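You operate a simulated robot arm through the tools that you are given. There is no shell and no other tool. Be economical: measure what you need, move in short steps, check, and stop when the job is done.

You run a simulated two-armed robot. Do the job below in one go: nothing can be reset, and whatever is moved stays where it is left.

JOB
Pick up the A white bottle from the top of the blue bench with one hand, pass it to the other hand and put it on the third shelf from the bottom of the blue rack. Set down upright: white bottle.

Only the result counts: the job must be done as asked and must still hold three seconds after the hand-in. Knocking over, shifting, dropping, spilling or breaking anything else fails it.

ROBOT AND FRAMES
Two 7-joint arms with two-finger parallel grippers on one trunk, on a base that drives. Base frame: it is fixed to the floor where the robot stands at the start and does not move with it; the origin is under the middle of the robot, x ahead of it, y to its left, z up. Readings come in cm, degrees, newtons and seconds.
The left shoulder is at the start at [7.7, 18.2, 106.2], the right one opposite. With the tool pointing down near the work surface each hand reaches from about 32 to 76 cm from the robot's upright axis, wherever it stands, measured 20 degrees to its own side. Places, roughly: third shelf of the blue rack [80, -100, 120]. Payload 3.91 kg a hand.
The TCP of each hand is the grasp point between the finger pads, 3 cm short of the fingertips. In the tool frame z runs along the fingers and y along their closing line. The gripper opens to 11 cm. The fingers are 2 cm wide and 1 cm thick; the gripper's body (4.8 by 11.2 cm) begins 5.5 cm behind the TCP.
Orientation is that of the tool frame in the base frame, as a unit quaternion [w, x, y, z]. With the fingers straight down and closing along the base's y, the tool's x points along the base's -x, its y along +y and its z along -z.

CONTROLS
- The arms move only by the tool servo_tool. It takes "left_rows", "right_rows" or both (then of equal length, played together; a hand with none holds still); each is a list of rows, each a list of 3 entries, a list of its own where there are three numbers: the turn, a rotation vector about the tool's x, y, z in degrees, then the shift along the tool's x, y, z in mm, then the opening, from 0 (shut) to 1 (fully open). In form: [[[rx, ry, rz], [tx, ty, tz], grip], ...]. A call has 1 to 8 rows; each row is the pose to reach, as a shift and turn from the pose commanded when the call began, along the tool's axes at that moment. A row lasts 0.2 s, in which the tool goes at most 5 cm and 8.6 degrees; a call with a longer step from one row to the next is refused whole, and so is a gripper value outside its range. A pose out of reach is approached as far as the arm can. The call stops where the force on the tool passes 40 N (or 10 N more than at its start, if that is more) or the arm is blocked; 0.2 s more then pass. The fingers move at their own pace (about 7.2 cm/s each) and stop on an object; they squeeze with about 29 N. The grip force told is the motor's: it shows also when the fingers shut on nothing. Time passes only in rows, and 0.2 s behind the last, so rows that repeat a pose let the fingers close. It gives the time, the measured TCP pose, the force on the tool (base axes), the opening and the grip force at its end, in the units of the frame above (readings bear some noise), with the torque about the TCP (base axes, N m) and any sound that the robot's microphone picked up, and new pictures: "views" is both (left out), scene, wrist or none (wrist: the cameras of the hands that moved).
- Cameras (640 x 400 px; columns grow to the right, rows downward): "scene" is now at [22.25, -3.62, 125.85]; the picture's right is [-0.40, -0.92, 0.00], its down [-0.44, 0.19, -0.88] and it looks along [0.81, -0.35, -0.48] (base axes); focal length 262 px, centre (320, 200). "left" rides on the left gripper at [7.2, -1.7, -10.3] in its tool frame; the picture's right is [0.23, 0.97, 0.00], its down [-0.76, 0.18, -0.62] and it looks along [-0.61, 0.14, 0.78] (tool axes); focal length 222 px, centre (320, 200). "right" rides on the right gripper at [7.2, 1.7, -10.3] in its tool frame; the picture's right is [-0.23, 0.97, 0.00], its down [-0.76, -0.18, -0.62] and it looks along [-0.61, -0.14, 0.78] (tool axes); focal length 222 px, centre (320, 200).
- move_column(by): slides the trunk up (or, below 0, down) by that many cm; the arms and the scene camera ride with it, the base frame stays. It gives what a move gives, with no picture.
- roll_base(legs): drives the robot by 1 to 6 legs, each [ahead, left, turn to the left] in cm, cm and degrees, along the robot's own axes; the way and the turn of a leg run together, so that a leg with both is an arc; at most 150 cm and 180 degrees a leg. The arms and the cameras ride along, it lands a little off, and it stops where it bumps. It gives what a move gives, and a new picture of the scene camera.
- head_to(pan, tilt): turns the head with the scene camera to pan (to the left, within 80 degrees either way) and tilt (down, from -29 to 69), counted from straight ahead of the robot. It gives what a move gives, and a new picture of the scene camera.
- probe_pixels(camera, pixels): for up to 12 pixels [column, row] of the newest picture of that camera ("zoom" is the newest enlarged one), the place [x, y, z] in the base frame of the surface seen there, good to about 0.2 cm. The clock stands still meanwhile.
- close_up(camera, box): a new picture of the part [left, top, right, bottom] of that camera's present view, enlarged. The clock stands still meanwhile.
- finish_job(): hands the job in; it is judged then, once.

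Go step by step. Measure first, check grasps and placings, and put right what went wrong. The budget is 80 turns and 260 pictures, counting those below and the enlarged ones. Unless the task says otherwise, let go and move clear before handing in, and close with one line.

The tools are called after "Emit:" as name(argument=value, ...) on one line, values as JSON. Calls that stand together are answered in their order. servo_tool: Moves the arms, as the interface text tells. Its arguments: {"type":"object","properties":{"left_rows":{"type":"array"},"right_rows":{"type":"array"},"views":{"type":"string","enum":["both","scene","wrist","none"]}},"required":[]} The other tools are called the same way: move_column (by) slides the trunk up or down; roll_base (legs) drives the base; head_to (pan, tilt) turns the head that bears the scene camera; probe_pixels (camera, pixels) gives the place of the surface under pixels of a picture; close_up (camera, box) takes an enlarged picture of a part of a camera's view; finish_job () hands the job in.

At the start:

```text
clock: 0.0
left_tcp_pos: [49.96, -0.95, 100.05]
left_ee_rot: [0.0, 0.0, 1.0, 0.0]
left_force: [0.2, -0.4, 0.0]
left_wrist_torque: [-0.04, 0.01, -0.02]
left_gripper_width: 11.0
left_gripper_force: 0.1
right_tcp_pos: [40.34, -44.23, 100.01]
right_ee_rot: [0.0, 0.0, 1.0, 0.0]
right_force: [-0.1, -0.1, -0.1]
right_wrist_torque: [-0.01, 0.0, 0.0]
right_gripper_width: 10.98
right_gripper_force: 0.1
trunk travel left (down, up): [-32.5, 18.9]
robot x, y, heading: [0.19, -0.05, 0.1]
head pan, tilt: [-23.3, 28.4]
```

scene: 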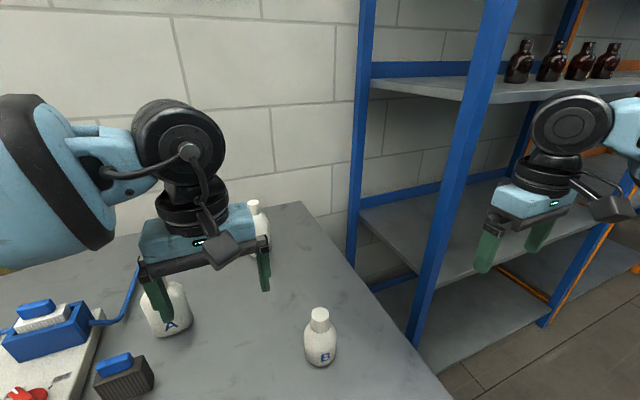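
right: 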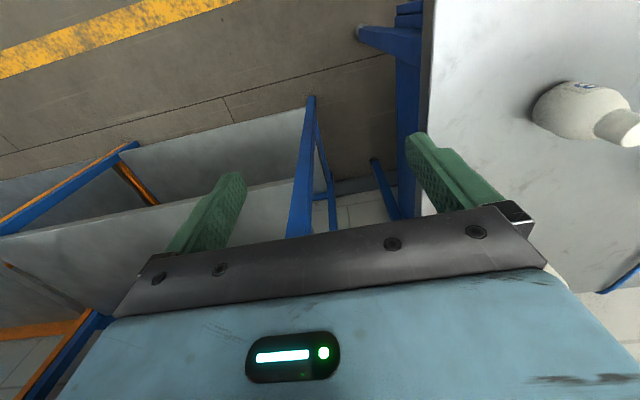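
left: 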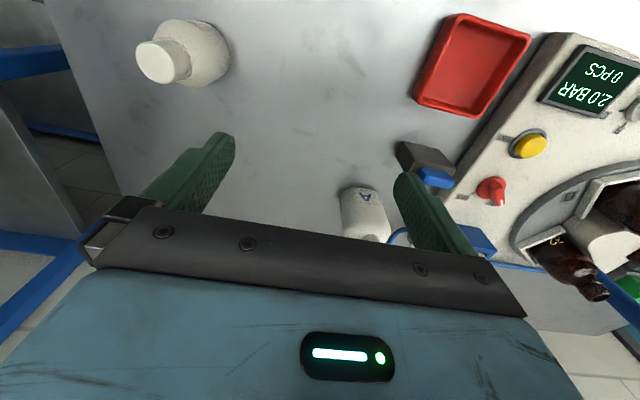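

The scene shows bottle "A" near (165,308) under the left hand and bottle "B" at (320,338); the rack's shelves are on the right. I'll measure the bottle and the shelves.

Emit:
probe_pixels(camera="scene", pixels=[[168, 300], [172, 325], [178, 288], [150, 290], [188, 312], [255, 205], [320, 312], [230, 300], [450, 85], [420, 230], [440, 310], [520, 75]])

Emit:
close_up(camera="scene", box=[80, 180, 400, 400])

Emit:
close_up(camera="left", box=[280, 100, 520, 260])

Emit:
head_to(pan=-50, tilt=5)

```text
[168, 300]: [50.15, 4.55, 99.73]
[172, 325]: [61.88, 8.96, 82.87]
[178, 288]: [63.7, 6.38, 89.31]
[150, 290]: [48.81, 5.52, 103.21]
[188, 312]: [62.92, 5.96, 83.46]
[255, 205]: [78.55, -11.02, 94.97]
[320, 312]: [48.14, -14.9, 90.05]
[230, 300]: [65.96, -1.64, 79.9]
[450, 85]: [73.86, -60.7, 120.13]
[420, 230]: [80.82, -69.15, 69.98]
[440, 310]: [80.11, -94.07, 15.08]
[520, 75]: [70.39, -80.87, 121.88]
```

```text
1.82 times, centred on (240, 290) of scene
```

zoom: 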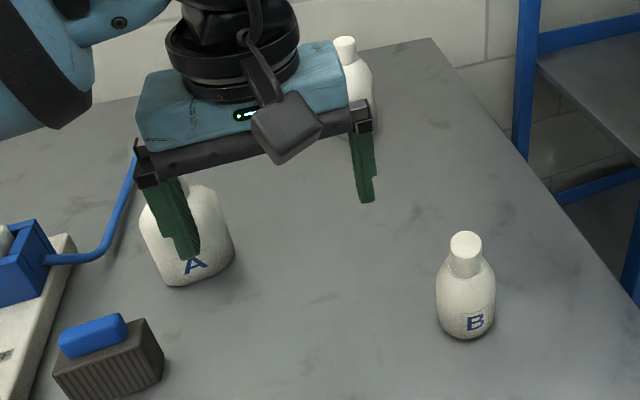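

```text
2.50 times, centred on (400, 180) of left
```

zoom: 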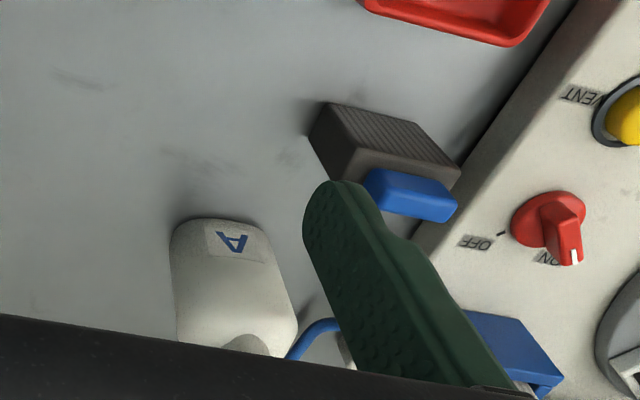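

```text
clock: 0.9
left_tcp_pos: [49.92, -0.9, 100.01]
left_ee_rot: [0.0, 0.0, 1.0, 0.0]
left_force: [-0.3, 0.5, -0.1]
left_wrist_torque: [0.01, 0.03, -0.06]
left_gripper_width: 11.02
left_gripper_force: 0.0
right_tcp_pos: [40.34, -44.25, 100.02]
right_ee_rot: [0.0, 0.0, 1.0, 0.0]
right_force: [-0.1, -0.2, -0.5]
right_wrist_torque: [-0.02, 0.04, 0.01]
right_gripper_width: 11.01
right_gripper_force: 0.0
trunk travel left (down, up): [-32.5, 18.9]
robot x, y, heading: [0.01, 0.19, 0.0]
head pan, tilt: [-50.0, 5.0]
```

scene: 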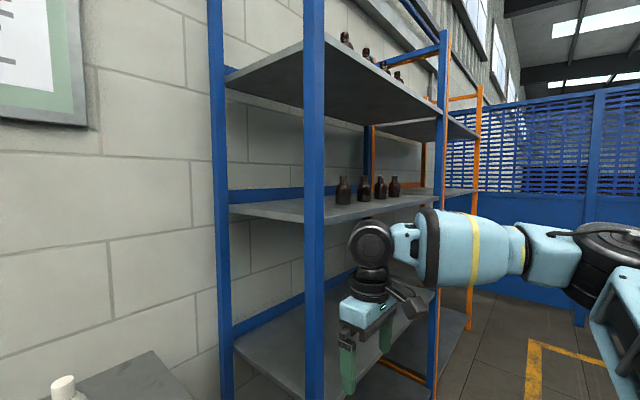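

The blue rack has shelves at z≈15, 70, 120 and one higher, so the third is the 120 one with brown bottles at (340–395,188). I'll measure the rack's posts, bottles and shelf above.

Emit:
probe_pixels(camera="scene", pixels=[[313, 180], [232, 212], [300, 218], [335, 216], [345, 198], [364, 195], [395, 193], [343, 178], [440, 170], [300, 60], [220, 190], [428, 200]])

Emit:
close_up(camera="scene", box=[200, 120, 500, 300])

Emit:
head_to(pan=0, tilt=45)

```text
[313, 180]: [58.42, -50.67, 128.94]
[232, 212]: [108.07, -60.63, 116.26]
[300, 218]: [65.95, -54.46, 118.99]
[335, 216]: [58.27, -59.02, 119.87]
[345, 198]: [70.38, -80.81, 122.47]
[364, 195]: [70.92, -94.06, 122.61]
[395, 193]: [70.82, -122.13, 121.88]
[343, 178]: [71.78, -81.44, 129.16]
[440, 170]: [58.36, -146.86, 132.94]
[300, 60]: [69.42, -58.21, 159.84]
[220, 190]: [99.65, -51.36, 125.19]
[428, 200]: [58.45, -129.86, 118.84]
```

```text
2.13 times, centred on (350, 210) of scene
```

zoom: 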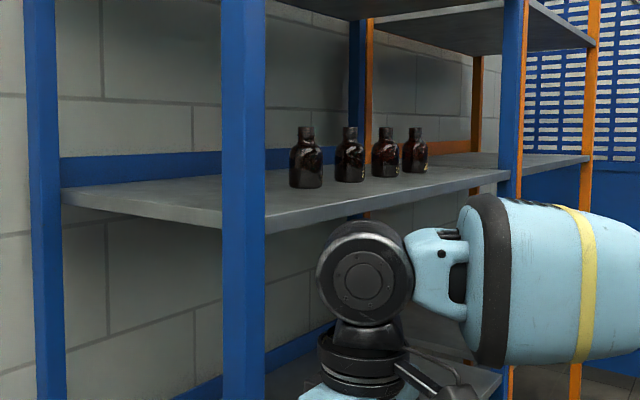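

```text
clock: 2.1
left_tcp_pos: [49.84, -0.93, 100.0]
left_ee_rot: [0.0, 0.001, 1.0, -0.001]
left_force: [-0.2, -0.1, -0.2]
left_wrist_torque: [-0.01, 0.01, -0.04]
left_gripper_width: 10.97
left_gripper_force: 0.1
right_tcp_pos: [40.34, -44.27, 100.07]
right_ee_rot: [0.0, 0.001, 1.0, 0.0]
right_force: [-0.1, -0.1, -0.1]
right_wrist_torque: [0.02, 0.02, 0.01]
right_gripper_width: 11.01
right_gripper_force: 0.0
trunk travel left (down, up): [-32.5, 18.9]
robot x, y, heading: [0.12, -0.03, 0.4]
head pan, tilt: [0.0, 45.0]
```

scene: 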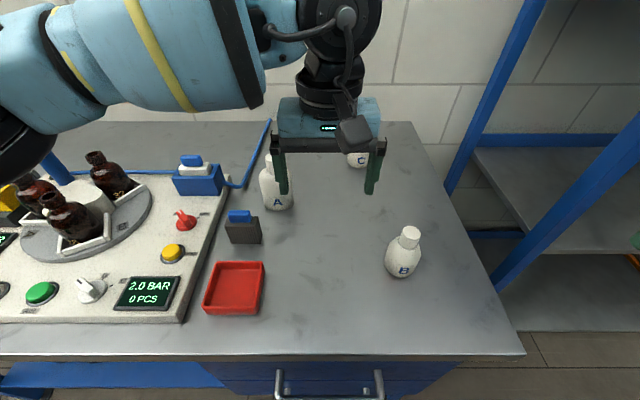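

Bottle A now stands clear at (277,190). I'll measure it and its surroundings close up.

Emit:
close_up(camera="scene", box=[160, 110, 420, 270])

Emit:
probe_pixels(camera="scene", pixels=[[268, 158], [267, 175], [277, 195], [263, 195], [280, 209], [240, 215], [243, 178], [208, 182], [188, 158], [407, 235], [358, 160], [265, 130]])

```text
2.46 times, centred on (290, 190) of scene
```

zoom: 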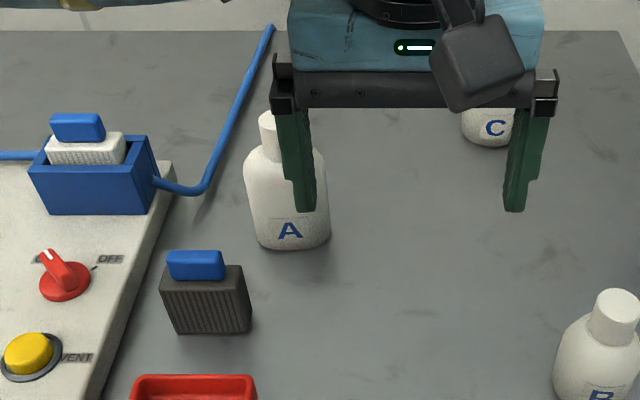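

```text
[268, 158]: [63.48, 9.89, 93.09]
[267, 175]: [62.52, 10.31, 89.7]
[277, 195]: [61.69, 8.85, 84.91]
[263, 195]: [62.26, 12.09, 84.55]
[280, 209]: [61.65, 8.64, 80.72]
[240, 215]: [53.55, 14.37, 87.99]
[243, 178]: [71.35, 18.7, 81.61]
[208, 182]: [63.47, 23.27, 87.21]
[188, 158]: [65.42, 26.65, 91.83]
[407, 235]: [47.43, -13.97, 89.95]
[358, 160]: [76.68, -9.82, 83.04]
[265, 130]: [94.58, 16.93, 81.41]
```

Part of bottle A is hidden by the left finger, so I'll draw the left hand back and up for a clean view.

Emit:
servo_tool(left_rows=[[[0, 0, 0], [0, -30, -30], 1], [[0, 0, 0], [0, -60, -60], 1], [[0, 0, 0], [0, -95, -90], 1], [[0, 0, 0], [0, -125, -120], 1]], views="both")

Emit:
close_up(camera="scene", box=[200, 120, 360, 220])

```text
clock: 3.2
left_tcp_pos: [55.18, -6.19, 114.15]
left_ee_rot: [-0.003, -0.077, 0.997, -0.033]
left_force: [-0.9, -0.3, -0.3]
left_wrist_torque: [0.02, -0.01, -0.01]
left_gripper_width: 11.02
left_gripper_force: 0.1
right_tcp_pos: [40.25, -44.28, 100.13]
right_ee_rot: [0.001, -0.001, 1.0, 0.0]
right_force: [-0.4, 0.0, -0.5]
right_wrist_torque: [0.0, 0.02, -0.02]
right_gripper_width: 10.99
right_gripper_force: 0.0
trunk travel left (down, up): [-32.5, 18.9]
robot x, y, heading: [-0.03, 0.12, 0.1]
head pan, tilt: [0.0, 45.0]
stopped in row 4 (left hand): the arm was blocked; the commanded pose is now the measured one
```

scene: 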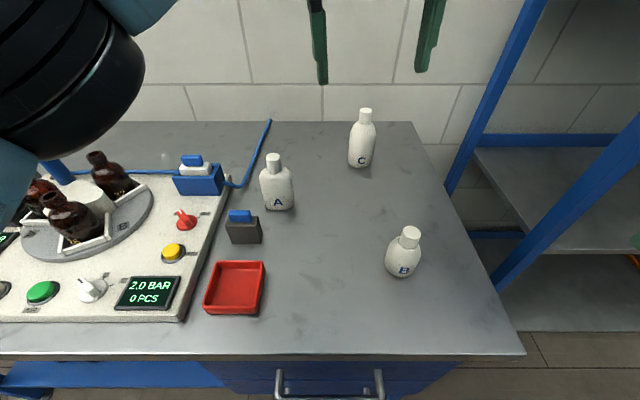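
left: 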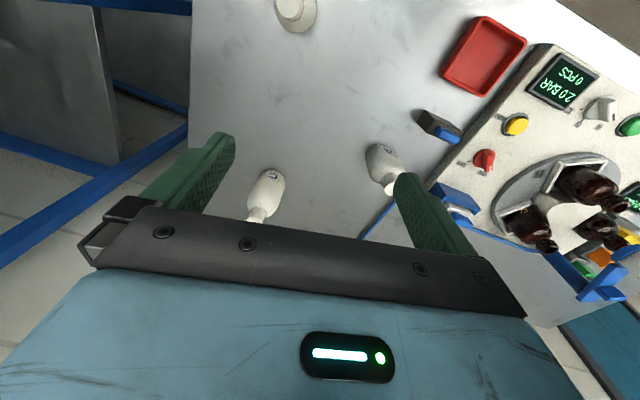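

```text
4.00 times, centred on (280, 170) of scene
```

zoom: 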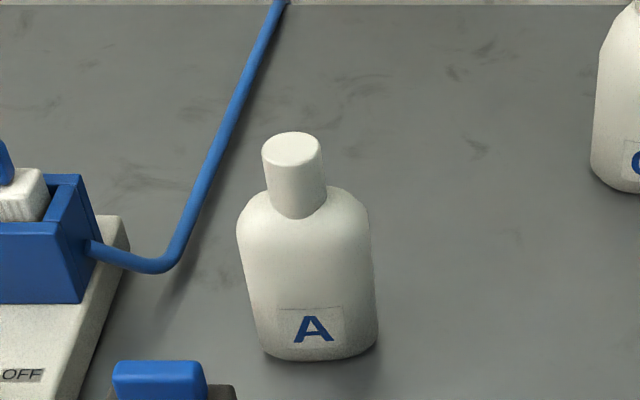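

Clear view of A now (zoom: cap (292,150), body 240–378). I'll probe its outline.

Emit:
probe_pixels(camera="zoom", pixels=[[292, 137], [292, 160], [293, 190], [268, 180], [320, 180], [300, 235], [244, 250], [370, 250], [310, 290], [258, 345], [374, 340], [312, 352]])

Emit:
close_up(camera="left", box=[340, 120, 460, 195])

```text
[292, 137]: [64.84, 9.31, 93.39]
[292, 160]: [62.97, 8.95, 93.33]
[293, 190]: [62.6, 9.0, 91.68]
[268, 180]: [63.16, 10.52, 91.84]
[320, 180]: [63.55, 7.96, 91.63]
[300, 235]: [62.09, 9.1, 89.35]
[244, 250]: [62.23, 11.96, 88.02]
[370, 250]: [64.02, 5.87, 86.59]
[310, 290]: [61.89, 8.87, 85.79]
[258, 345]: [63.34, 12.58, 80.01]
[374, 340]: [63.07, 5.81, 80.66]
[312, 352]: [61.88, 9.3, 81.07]
```

```text
5.33 times, centred on (400, 158) of left
```

zoom: 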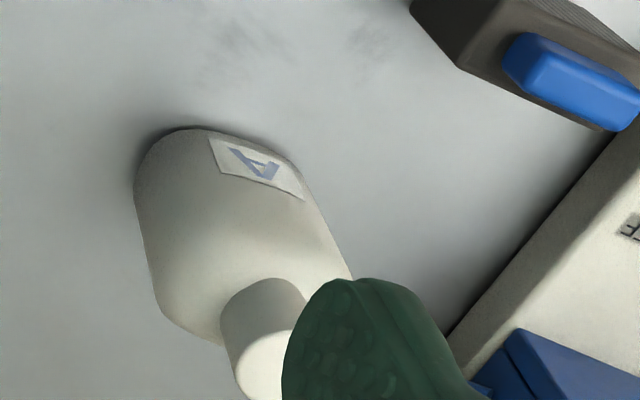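

Bottle A: cap top z≈93.4, cap Ø≈2.7 centred near (64, 9.1), body 6.5 wide × ~4 deep, base z 80. I'll bring the left hand, squared up, above the cap.

Emit:
servo_tool(left_rows=[[[0, 0, 0], [-18, 24, 17], 1], [[-0.8, 0, 1.8], [-37, 48, 34], 1], [[-1.6, 0, 3.6], [-55, 72, 51], 0.8], [[-2.4, 0, 5.4], [-74, 96, 68], 0.7], [[-3.2, 0, 7.2], [-92, 120, 84], 0.6], [[-3.8, 0, 8.8], [-111, 145, 101], 0.6], [[-3.8, 0, 8.8], [-111, 145, 101], 0.6]], views="both")

```text
clock: 4.8
left_tcp_pos: [64.02, 9.15, 102.88]
left_ee_rot: [-0.003, 0.002, 1.0, 0.003]
left_force: [-0.5, -0.6, -0.4]
left_wrist_torque: [0.01, -0.03, -0.03]
left_gripper_width: 6.61
left_gripper_force: 0.0
right_tcp_pos: [40.39, -44.19, 100.04]
right_ee_rot: [0.0, -0.001, 1.0, -0.001]
right_force: [0.2, 0.0, -0.6]
right_wrist_torque: [0.0, -0.01, 0.0]
right_gripper_width: 11.02
right_gripper_force: 0.0
trunk travel left (down, up): [-32.5, 18.9]
robot x, y, heading: [-0.4, 0.22, -0.1]
head pan, tilt: [0.0, 45.0]
```

scene: 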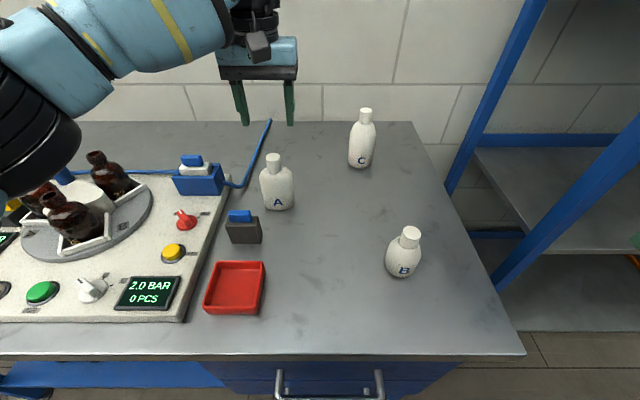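
left: 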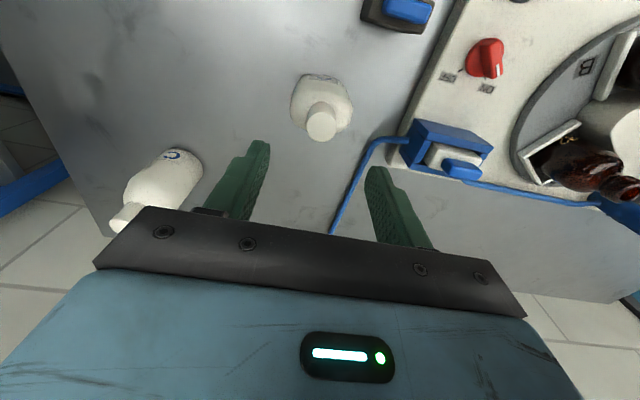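

The hand is above the bottle, with the cap at (322,125) in the left view. I'll check the cap position there before descending.

Emit:
probe_pixels(camera="left", pixels=[[322, 125], [311, 125], [333, 125], [322, 135], [322, 114], [297, 85], [350, 95], [328, 76], [378, 143]])

```text
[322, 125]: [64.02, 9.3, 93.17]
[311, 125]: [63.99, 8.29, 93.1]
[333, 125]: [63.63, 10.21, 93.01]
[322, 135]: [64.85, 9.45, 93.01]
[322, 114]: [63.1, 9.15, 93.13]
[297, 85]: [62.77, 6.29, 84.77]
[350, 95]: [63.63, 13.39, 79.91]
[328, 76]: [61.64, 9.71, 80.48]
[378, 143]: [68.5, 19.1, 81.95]
```

Cap centre is (64.0, 9.25, 93.2), under the TCP. Descending 10 cm and gripping the cap.

Emit:
servo_tool(left_rows=[[[0, 0, 0], [0, 1, 35], 0.6], [[0, 0, 0], [0, 1, 70], 0.6], [[0, 0, 0], [0, 1, 90], 0.6], [[0, 0, 0], [0, 1, 99], 0.6], [[0, 0, 0], [0, 1, 99], 0], [[0, 0, 0], [0, 1, 99], 0], [[0, 0, 0], [0, 1, 99], 0]], views="both")

```text
clock: 6.4
left_tcp_pos: [63.74, 9.42, 93.03]
left_ee_rot: [-0.002, 0.001, 1.0, 0.0]
left_force: [0.9, 0.8, 2.0]
left_wrist_torque: [-0.04, -0.05, 0.02]
left_gripper_width: 2.86
left_gripper_force: 29.4
right_tcp_pos: [40.36, -44.04, 100.1]
right_ee_rot: [0.001, -0.001, 1.0, 0.0]
right_force: [0.0, 0.3, -0.6]
right_wrist_torque: [-0.01, 0.01, -0.03]
right_gripper_width: 11.02
right_gripper_force: 0.1
trunk travel left (down, up): [-32.5, 18.9]
robot x, y, heading: [0.13, 0.47, 0.2]
head pan, tilt: [0.0, 45.0]
```

scene: 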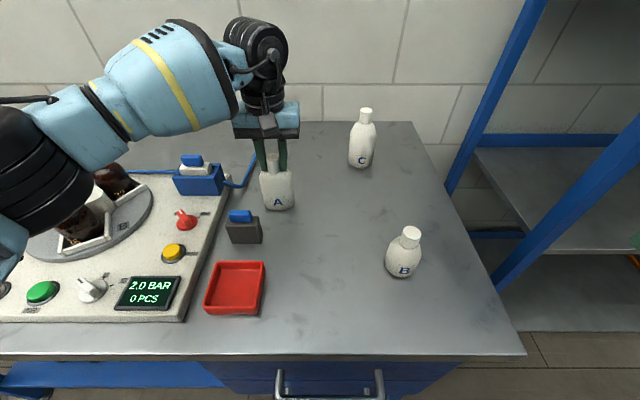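
left: 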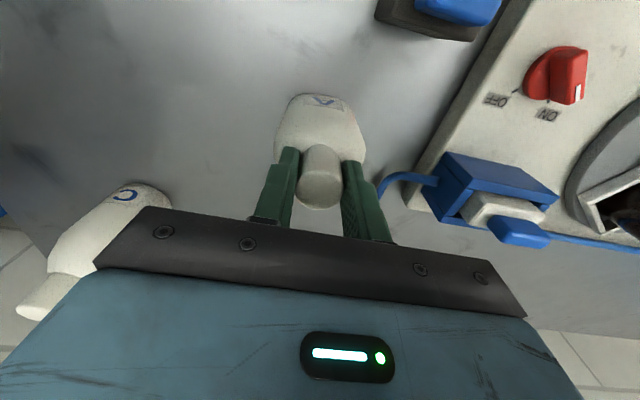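

The cap is gripped (width 2.86, 29 N). I'll raise with the trunk straight up, which also sets the right height for the shelf.

Emit:
move_column(by=18)

Emit:
head_to(pan=-10, tilt=40)

```text
clock: 8.4
left_tcp_pos: [63.59, 9.33, 113.54]
left_ee_rot: [0.016, 0.002, 1.0, 0.002]
left_force: [0.5, 0.6, -2.3]
left_wrist_torque: [0.0, 0.06, 0.02]
left_gripper_width: 2.83
left_gripper_force: 29.1
right_tcp_pos: [40.46, -44.13, 118.0]
right_ee_rot: [-0.001, -0.001, 1.0, -0.001]
right_force: [0.9, 0.5, 0.1]
right_wrist_torque: [-0.02, 0.03, 0.02]
right_gripper_width: 11.0
right_gripper_force: 0.0
trunk travel left (down, up): [-50.5, 0.9]
robot x, y, heading: [0.05, 0.28, -0.1]
head pan, tilt: [0.0, 45.0]
```

```text
clock: 9.2
left_tcp_pos: [63.66, 9.28, 113.68]
left_ee_rot: [0.019, 0.002, 1.0, 0.001]
left_force: [-0.9, -0.7, -1.6]
left_wrist_torque: [-0.03, 0.02, 0.01]
left_gripper_width: 2.82
left_gripper_force: 29.3
right_tcp_pos: [40.36, -44.09, 118.03]
right_ee_rot: [0.0, 0.0, 1.0, 0.0]
right_force: [0.7, -0.6, -0.1]
right_wrist_torque: [0.0, -0.01, 0.0]
right_gripper_width: 10.96
right_gripper_force: 0.0
trunk travel left (down, up): [-50.5, 0.9]
robot x, y, heading: [-0.06, 0.11, 0.0]
head pan, tilt: [-10.0, 40.0]
```

scene: 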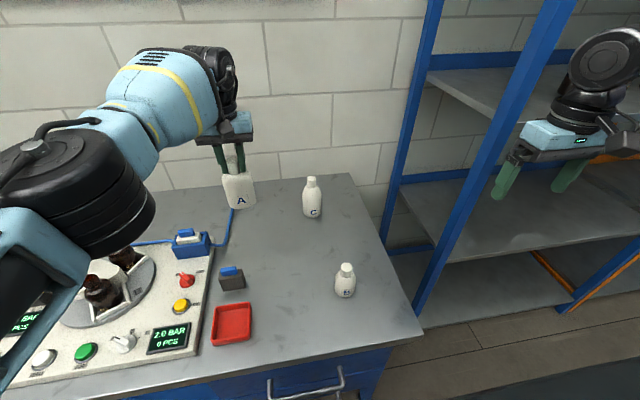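

The bottle hangs in the left hand at (238,188), clear of the bench. Now I'll bring it to the middle with the left hand while turning the right hand to point forward, 30° below level.

Emit:
servo_tool(left_rows=[[[0, 0.3, 0], [7, -22, 0], 0], [[0, 0.6, 0], [14, -44, 0], 0], [[0, 0.9, 0], [21, -66, 0], 0], [[0, 1.2, 0], [28, -88, -1], 0], [[0, 1.5, 0], [35, -110, -2], 0], [[0, 1.8, 0], [43, -132, -3], 0], [[0, 2.1, 0], [50, -153, -3], 0], [[0, 2.2, 0], [57, -173, -3], 0]], right_rows=[[[0, -7.5, 0], [-10, 15, 8], 1], [[0, -15, 0], [-20, 30, 16], 1], [[0, -22.5, 0], [-30, 45, 24], 1], [[0, -30, 0], [-40, 60, 30], 1], [[0, -37.5, 0], [-50, 75, 38], 1], [[0, -45, 0], [-60, 90, 46], 1], [[0, -52.5, 0], [-70, 105, 54], 1], [[0, -60, 0], [-76, 120, 60], 1]], views="both")

```text
clock: 11.2
left_tcp_pos: [59.54, -0.63, 113.63]
left_ee_rot: [-0.002, -0.034, 0.999, -0.004]
left_force: [-0.3, 0.6, -2.4]
left_wrist_torque: [-0.03, 0.04, -0.03]
left_gripper_width: 2.8
left_gripper_force: 29.3
left hand out of reach, approached as far as the arm can: row 4, 5, 6, 7, 8
right_tcp_pos: [47.9, -32.04, 112.19]
right_ee_rot: [0.501, 0.0, 0.866, 0.001]
right_force: [-0.4, 0.1, 0.8]
right_wrist_torque: [-0.01, -0.03, 0.01]
right_gripper_width: 11.01
right_gripper_force: 0.1
trunk travel left (down, up): [-50.5, 0.9]
robot x, y, heading: [0.16, 0.29, 0.1]
head pan, tilt: [-10.0, 40.0]
stopped in row 8 (left hand): the arm was blocked; the commanded pose is now the measured one
```

scene: 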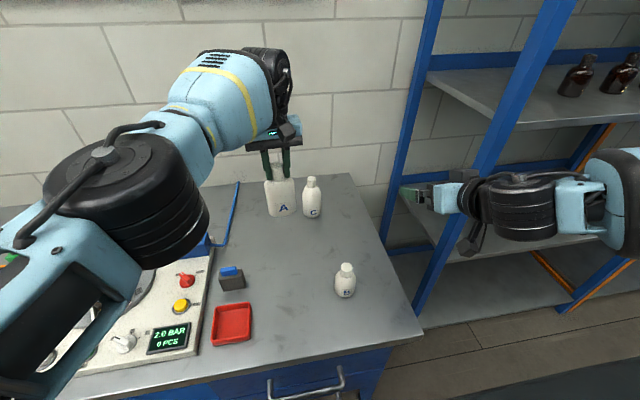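
right: 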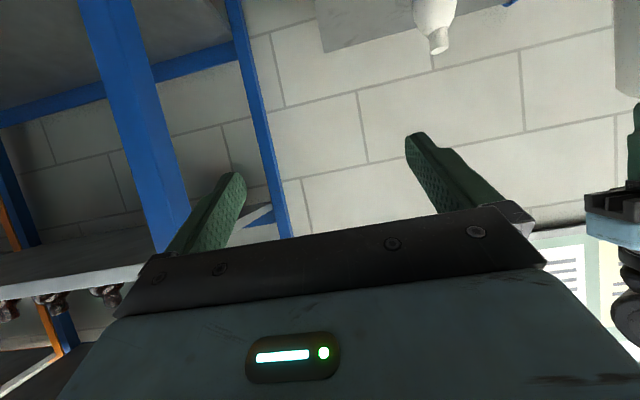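
left: 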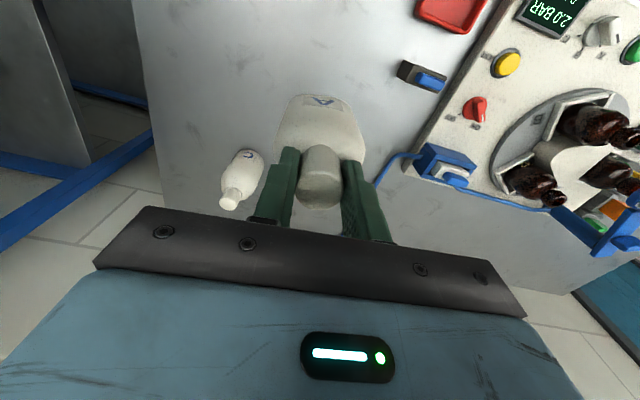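

The left hand stops at (59.5, -0.6) at its reach limit, which is fine; the right hand is turned properly. I'll measure the held bottle's body before approaching.

Emit:
close_up(camera="scene", box=[220, 120, 380, 220])

Emit:
probe_pixels(camera="scene", pixels=[[280, 182], [282, 195], [282, 207], [268, 195], [292, 195], [281, 213], [271, 212], [292, 211], [277, 168]])

```text
4.00 times, centred on (300, 170) of scene
```

zoom: 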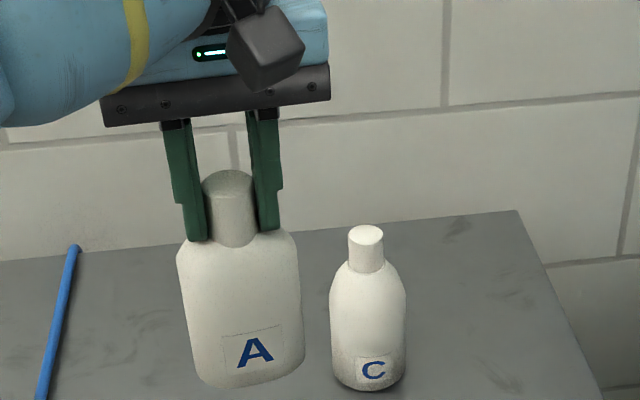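

```text
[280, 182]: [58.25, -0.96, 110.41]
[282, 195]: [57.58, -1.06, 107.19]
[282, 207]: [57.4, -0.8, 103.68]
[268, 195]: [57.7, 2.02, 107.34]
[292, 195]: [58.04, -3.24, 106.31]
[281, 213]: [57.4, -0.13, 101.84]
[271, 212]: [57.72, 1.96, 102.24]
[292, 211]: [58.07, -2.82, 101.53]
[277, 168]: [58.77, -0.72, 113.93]
```

Held bottle centre ≈(59.4, -0.5), base ≈100.6. Before moving the right hand in, I'll check where the left forearm sits.

Emit:
probe_pixels(camera="scene", pixels=[[100, 190], [150, 250], [205, 225], [180, 150], [215, 120], [250, 100], [290, 125], [40, 300], [110, 310], [200, 180], [490, 210], [600, 200]])

```text
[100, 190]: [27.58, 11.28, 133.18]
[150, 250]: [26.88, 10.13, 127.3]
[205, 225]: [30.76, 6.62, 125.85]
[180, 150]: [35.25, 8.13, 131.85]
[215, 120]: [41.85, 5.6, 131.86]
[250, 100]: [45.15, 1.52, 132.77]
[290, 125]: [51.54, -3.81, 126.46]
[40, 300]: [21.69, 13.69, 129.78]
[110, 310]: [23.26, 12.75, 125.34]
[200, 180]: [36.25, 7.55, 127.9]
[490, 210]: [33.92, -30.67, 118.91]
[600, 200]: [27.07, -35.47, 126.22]
```

The left elbow hangs near (27–35, 7, 126), so approaching straight from behind would be tight. Instead I'll yaw the right hand to come from the right side (pointing +y) and grip the bottle's flat faces; first part of the turn now.

Emit:
servo_tool(right_rows=[[[-6.9, 0, -4], [1, 10, 9], 1], [[-13.9, 0, -8], [2, 20, 18], 1], [[-20.8, 0, -12], [2, 30, 28], 1], [[-27.7, 0, -16], [3, 40, 37], 1], [[-34.6, 0, -20], [4, 50, 46], 1], [[-41.6, 0, -24], [5, 60, 56], 1], [[-48.5, 0, -28], [5, 70, 65], 1], [[-55.4, 0, -32], [6, 80, 74], 1]], views="both")

```text
clock: 12.9
left_tcp_pos: [59.59, -0.59, 113.6]
left_ee_rot: [-0.003, -0.034, 0.999, -0.003]
left_force: [-0.3, -0.6, -2.4]
left_wrist_torque: [0.01, -0.01, 0.01]
left_gripper_width: 2.87
left_gripper_force: 28.4
right_tcp_pos: [54.07, -24.08, 107.88]
right_ee_rot: [0.425, -0.459, 0.733, 0.266]
right_force: [-0.2, -0.1, -0.9]
right_wrist_torque: [0.0, -0.01, 0.0]
right_gripper_width: 10.97
right_gripper_force: 0.0
trunk travel left (down, up): [-50.5, 0.9]
robot x, y, heading: [-0.21, 0.25, -0.4]
head pan, tilt: [-10.0, 40.0]
```

scene: 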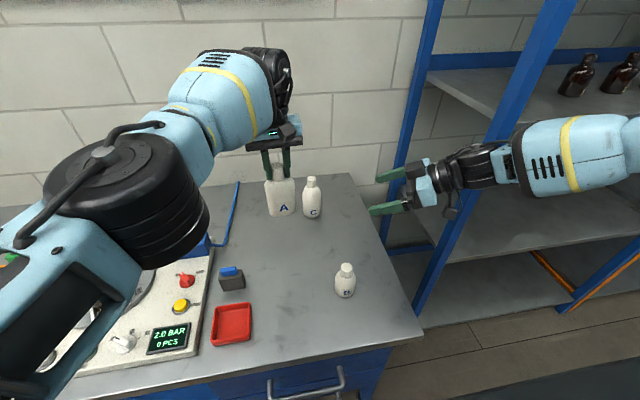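
right: 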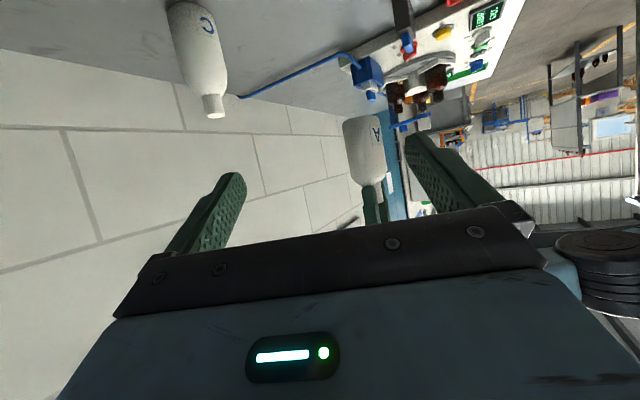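

The right arm swings in well and the bottle is visible at (365,150) in its camera. I'll finish the turn to +y and stop about 15 cm short of the bottle.

Emit:
servo_tool(right_rows=[[[-5.6, 0, -3.2], [-7, -2, 26], 1], [[-11.3, 0, -6.5], [-14, -4, 52], 1], [[-16.9, 0, -9.8], [-21, -6, 78], 1], [[-22.5, 0, -13], [-29, -8, 104], 1], [[-22.5, 0, -13], [-29, -8, 104], 1]], views="both")

Emit:
close_up(camera="right", box=[160, 0, 480, 200])

```text
clock: 14.2
left_tcp_pos: [59.5, -0.61, 113.73]
left_ee_rot: [-0.002, -0.034, 0.999, -0.002]
left_force: [0.2, 0.6, -2.4]
left_wrist_torque: [-0.02, 0.04, 0.01]
left_gripper_width: 2.84
left_gripper_force: 29.2
right_tcp_pos: [55.91, -16.31, 106.9]
right_ee_rot: [-0.354, 0.613, -0.611, -0.354]
right_force: [-0.1, -0.4, 0.0]
right_wrist_torque: [0.03, 0.01, 0.01]
right_gripper_width: 10.99
right_gripper_force: 0.1
right hand out of reach, approached as far as the arm can: row 3, 4, 5
trunk travel left (down, up): [-50.5, 0.9]
robot x, y, heading: [0.04, -0.02, 0.0]
head pan, tilt: [-10.0, 40.0]
```

scene: 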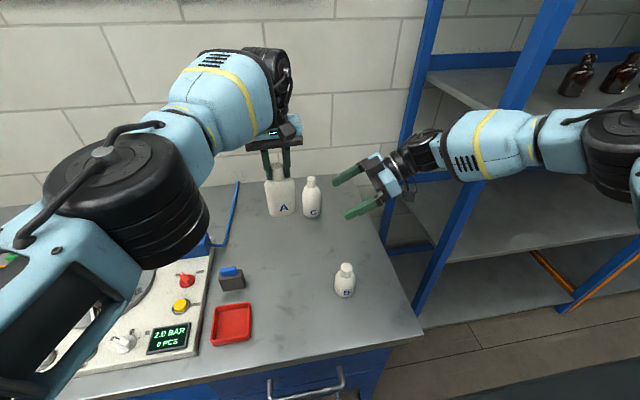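
right: 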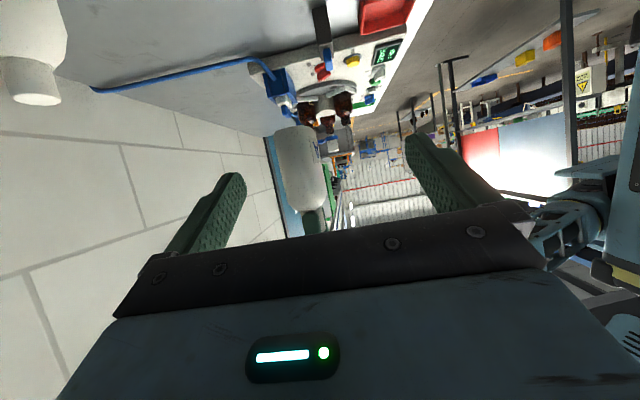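

```text
2.00 times, centred on (320, 100) of right
```

zoom: 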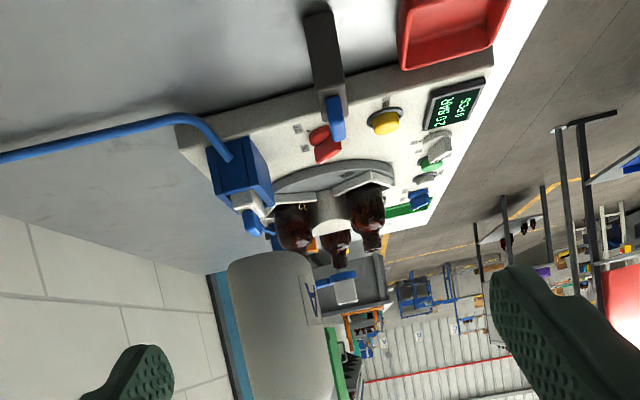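

The right hand reads [55.9, -16.3, 106.9], short of x≈59: reach limit. I'll bring the bottle closer with the left hand, 8 cm toward the robot.

Emit:
servo_tool(left_rows=[[[0, 0, 0], [20, 0, 0], 0], [[0, 0, 0], [40, 0, 0], 0], [[0, 0, 0], [60, 0, 0], 0], [[0, 0, 0], [80, 0, 0], 0], [[0, 0, 0], [80, 0, 0], 0]], views="scene")

Emit:
close_up(camera="scene", box=[200, 110, 440, 260])

```text
clock: 15.3
left_tcp_pos: [51.45, -1.5, 113.79]
left_ee_rot: [-0.002, -0.032, 0.999, -0.003]
left_force: [0.1, 0.0, -2.2]
left_wrist_torque: [-0.04, -0.02, -0.04]
left_gripper_width: 2.82
left_gripper_force: 28.9
right_tcp_pos: [56.01, -16.28, 106.97]
right_ee_rot: [-0.355, 0.612, -0.612, -0.353]
right_force: [0.5, -0.5, 0.2]
right_wrist_torque: [0.02, 0.04, 0.03]
right_gripper_width: 11.0
right_gripper_force: 0.1
trunk travel left (down, up): [-50.5, 0.9]
robot x, y, heading: [-0.19, 0.03, -0.3]
head pan, tilt: [-10.0, 40.0]
```

scene: 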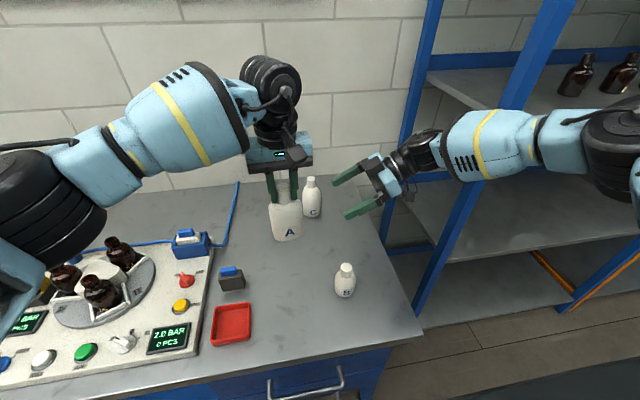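

```text
2.67 times, centred on (320, 185) of scene
```

zoom: 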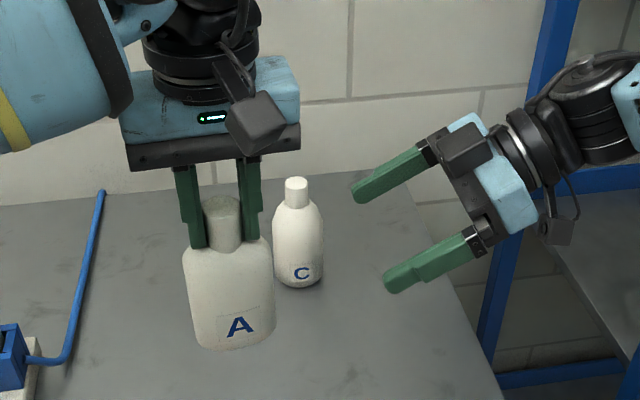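

Bottle is now at about (51.4, -1.5), within reach. I'll align the right hand in line with it at y≈-12.8 first.

Emit:
servo_tool(right_rows=[[[0, 0, 0], [-1, 15, 13], 1], [[0, 0, 0], [-2, 30, 26], 1], [[0, 0, 0], [-2, 46, 39], 1], [[0, 0, 0], [-2, 46, 39], 1]], views="both")

Emit:
probe_pixels(camera="scene", pixels=[[287, 212], [274, 215], [298, 215], [290, 232], [286, 240], [277, 238], [298, 237], [286, 182]])

Emit:
close_up(camera="right", box=[160, 50, 480, 250])

```text
clock: 16.4
left_tcp_pos: [51.5, -1.48, 113.76]
left_ee_rot: [-0.002, -0.032, 0.999, -0.003]
left_force: [0.8, 0.8, -1.6]
left_wrist_torque: [-0.01, 0.02, -0.01]
left_gripper_width: 2.84
left_gripper_force: 28.7
right_tcp_pos: [51.32, -12.73, 105.19]
right_ee_rot: [-0.355, 0.612, -0.612, -0.353]
right_force: [-0.3, -0.8, -0.2]
right_wrist_torque: [0.02, 0.02, 0.01]
right_gripper_width: 11.01
right_gripper_force: 0.1
trunk travel left (down, up): [-50.5, 0.9]
robot x, y, heading: [0.04, 0.16, 0.2]
head pan, tilt: [-10.0, 40.0]
```

scene: 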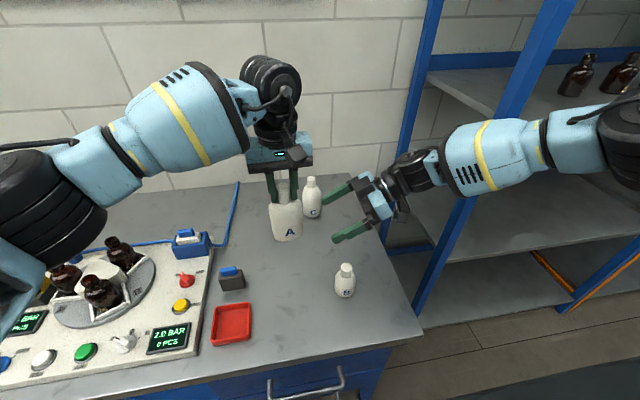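
right: 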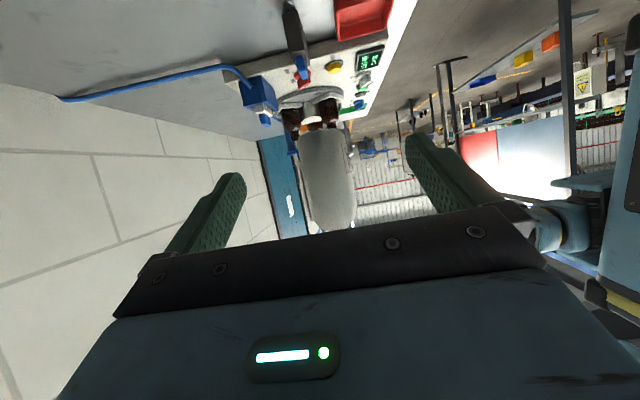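

```text
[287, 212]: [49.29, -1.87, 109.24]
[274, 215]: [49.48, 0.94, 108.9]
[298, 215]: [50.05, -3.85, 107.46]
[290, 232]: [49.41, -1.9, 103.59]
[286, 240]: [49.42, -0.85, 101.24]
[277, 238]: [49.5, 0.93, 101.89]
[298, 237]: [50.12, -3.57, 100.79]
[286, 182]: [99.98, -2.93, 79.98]
```

```text
2.00 times, centred on (320, 150) of right
```

zoom: 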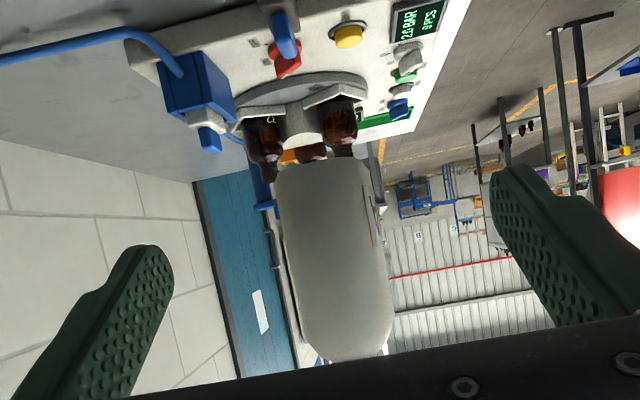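

The bottle sits centred between the right fingers, flat faces parallel to them (zoom, 280–390). Moving straight in along +y to y≈-2.1, fingers open.

Emit:
servo_tool(right_rows=[[[0, 0, 0], [-10, 0, 17], 1], [[0, 0, 0], [-20, 0, 35], 1], [[0, 0, 0], [-30, 0, 52], 1], [[0, 0, 0], [-40, 0, 69], 1], [[0, 0, 0], [-48, 0, 83], 1], [[0, 0, 0], [-53, 0, 92], 1], [[0, 0, 0], [-53, 0, 92], 1]], views="both")

Emit:
close_up(camera="scene", box=[220, 130, 380, 260])

```text
clock: 17.9
left_tcp_pos: [51.6, -1.46, 113.81]
left_ee_rot: [-0.001, -0.031, 1.0, -0.003]
left_force: [0.2, -0.4, -2.5]
left_wrist_torque: [0.01, 0.0, 0.0]
left_gripper_width: 2.83
left_gripper_force: 29.0
right_tcp_pos: [49.11, -5.27, 107.04]
right_ee_rot: [-0.355, 0.612, -0.611, -0.354]
right_force: [0.2, 0.6, 0.2]
right_wrist_torque: [0.01, 0.01, -0.03]
right_gripper_width: 11.0
right_gripper_force: 0.1
right hand out of reach, approached as far as the arm can: row 2, 3, 4, 5, 6, 7
trunk travel left (down, up): [-50.5, 0.9]
robot x, y, heading: [0.02, 0.21, 0.1]
head pan, tilt: [-10.0, 40.0]
```

scene: 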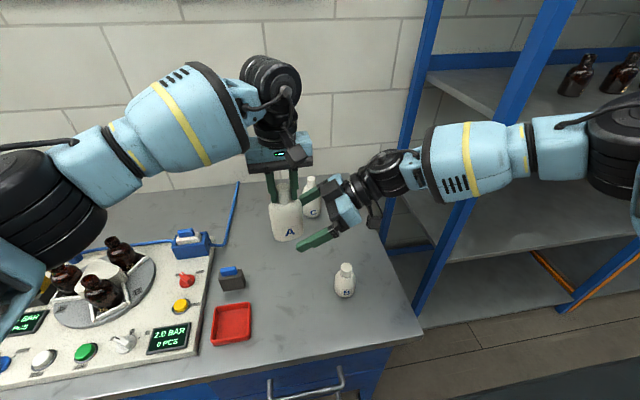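
right: 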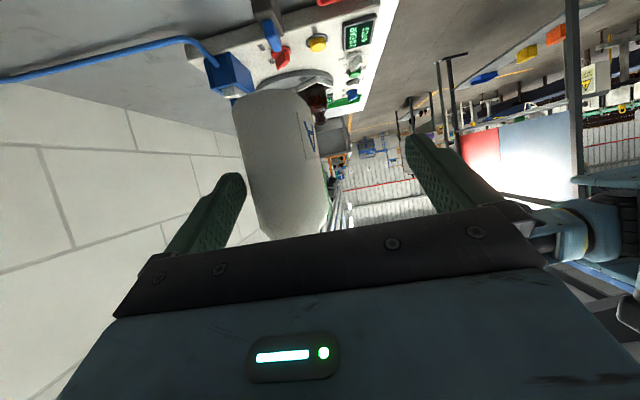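

```text
3.08 times, centred on (300, 195) of scene
```

zoom: 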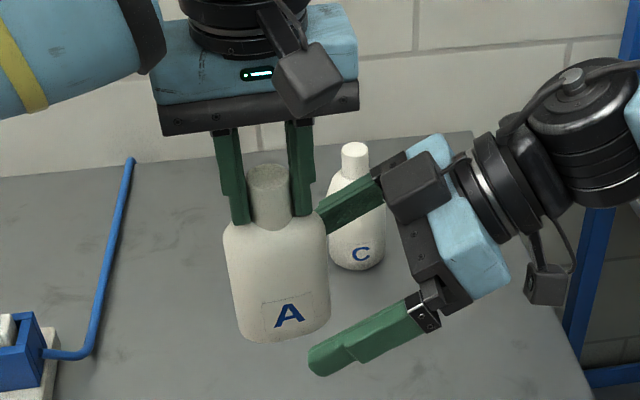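

The right hand is stopped by reach at (49.1, -5.3). I'll back it off and change plan: yaw it to 40° instead, and turn the bottle 40° with the left hand so its wide face meets the right fingers.

Emit:
servo_tool(left_rows=[[[0, 0, 0], [0, 0, 0], 0], [[0, 0, 0], [0, 0, 0], 0], [[0, 0, -6], [0, 0, 0], 0], [[0, 0, -12], [0, 0, 0], 0], [[0, 0, -19], [0, 0, 0], 0], [[0, 0, -26], [0, 0, 0], 0], [[0, 0, -33], [0, 0, 0], 0], [[0, 0, -40], [0, 0, 0], 0]], right_rows=[[[0, 0, 0], [20, 0, -35], 1], [[0, 0, 0], [40, 0, -69], 1], [[7.2, 0, 4.2], [55, 10, -95], 1], [[14.4, 0, 8.3], [55, 20, -95], 1], [[21.6, 0, 12.5], [55, 30, -95], 1], [[28.8, 0, 16.7], [54, 40, -93], 1], [[36, 0, 20.8], [53, 50, -90], 1], [[43, 0, 24.9], [57, 60, -83], 1]], views="both")

Emit:
close_up(camera="scene", box=[200, 110, 440, 260])

```text
clock: 19.8
left_tcp_pos: [51.47, -1.43, 113.78]
left_ee_rot: [-0.002, -0.372, 0.928, -0.004]
left_force: [-0.1, -0.7, 0.2]
left_wrist_torque: [-0.04, 0.0, -0.04]
left_gripper_width: 0.04
left_gripper_force: 29.2
right_tcp_pos: [42.91, -15.2, 106.17]
right_ee_rot: [0.471, -0.297, 0.813, 0.173]
right_force: [0.2, -1.0, -0.1]
right_wrist_torque: [-0.01, 0.0, -0.01]
right_gripper_width: 10.98
right_gripper_force: 0.0
trunk travel left (down, up): [-50.5, 0.9]
robot x, y, heading: [0.29, -0.32, 0.4]
head pan, tilt: [-10.0, 40.0]
```

scene: 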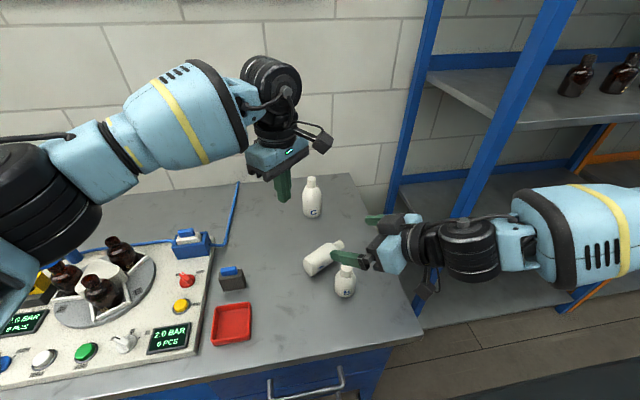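
right: 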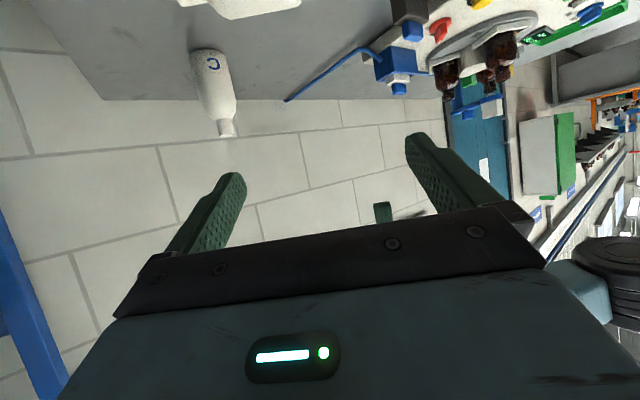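
left: 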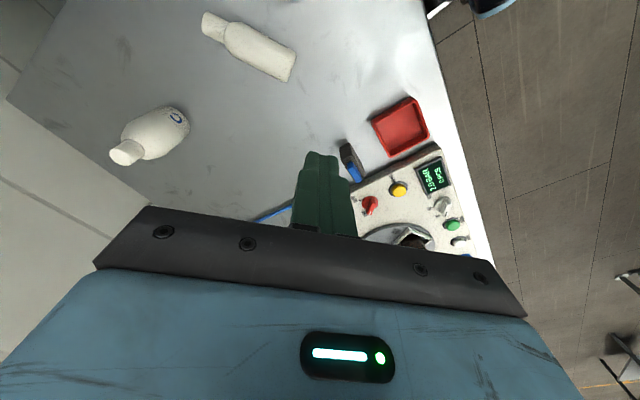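

```text
2.67 times, centred on (320, 185) of scene
```

zoom: 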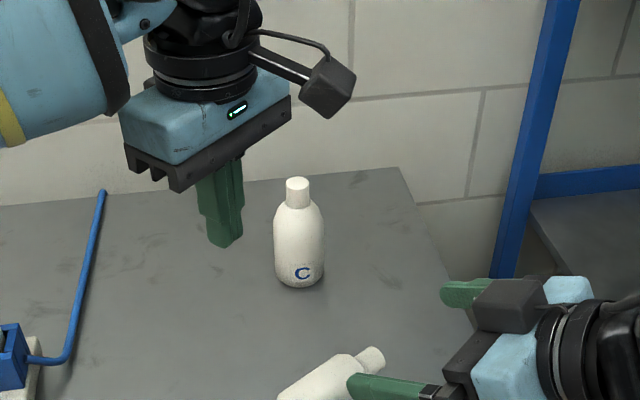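

The left gripper is empty (width 0.04): the bottle was dislodged and is now lying on the bench near (322,258), beside B. I'll move the right hand away and inspect everything.

Emit:
servo_tool(right_rows=[[[0, 0, 0], [16, -38, -28], 1], [[0, 0, 0], [32, -77, -56], 1], [[0, 0, 0], [48, -115, -83], 1], [[0, 0, 0], [64, -154, -111], 1]], views="none")

Emit:
head_to(pan=0, tilt=45)

Emit:
close_up(camera="scene", box=[240, 140, 480, 290])

```text
refused: row 2 steps farther than a row can; nothing moved
```

```text
clock: 20.5
left_tcp_pos: [51.47, -1.36, 113.81]
left_ee_rot: [-0.002, -0.371, 0.929, -0.002]
left_force: [0.4, -1.2, -0.5]
left_wrist_torque: [-0.03, -0.03, 0.04]
left_gripper_width: 0.0
left_gripper_force: 28.6
right_tcp_pos: [42.91, -15.36, 106.21]
right_ee_rot: [0.47, -0.298, 0.813, 0.173]
right_force: [0.2, -1.3, 0.6]
right_wrist_torque: [-0.01, 0.02, -0.04]
right_gripper_width: 11.0
right_gripper_force: 0.0
trunk travel left (down, up): [-50.5, 0.9]
robot x, y, heading: [0.15, 0.19, 0.0]
head pan, tilt: [0.0, 45.0]
```

scene: 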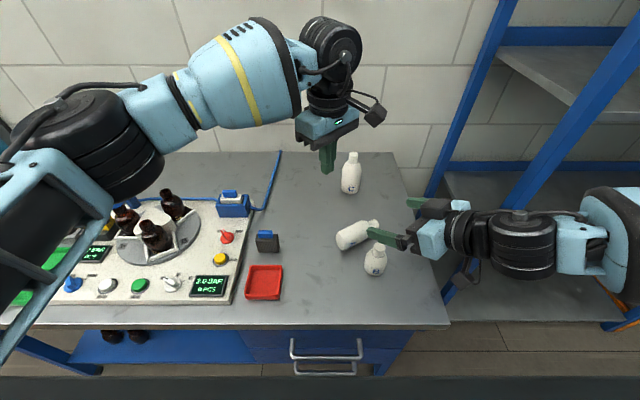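

```text
2.67 times, centred on (360, 215) of scene
```

zoom: 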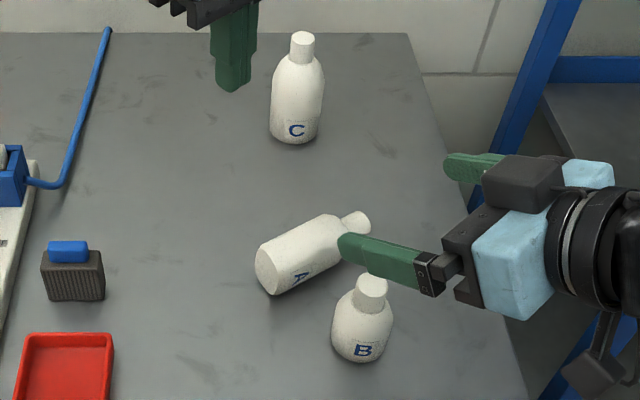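

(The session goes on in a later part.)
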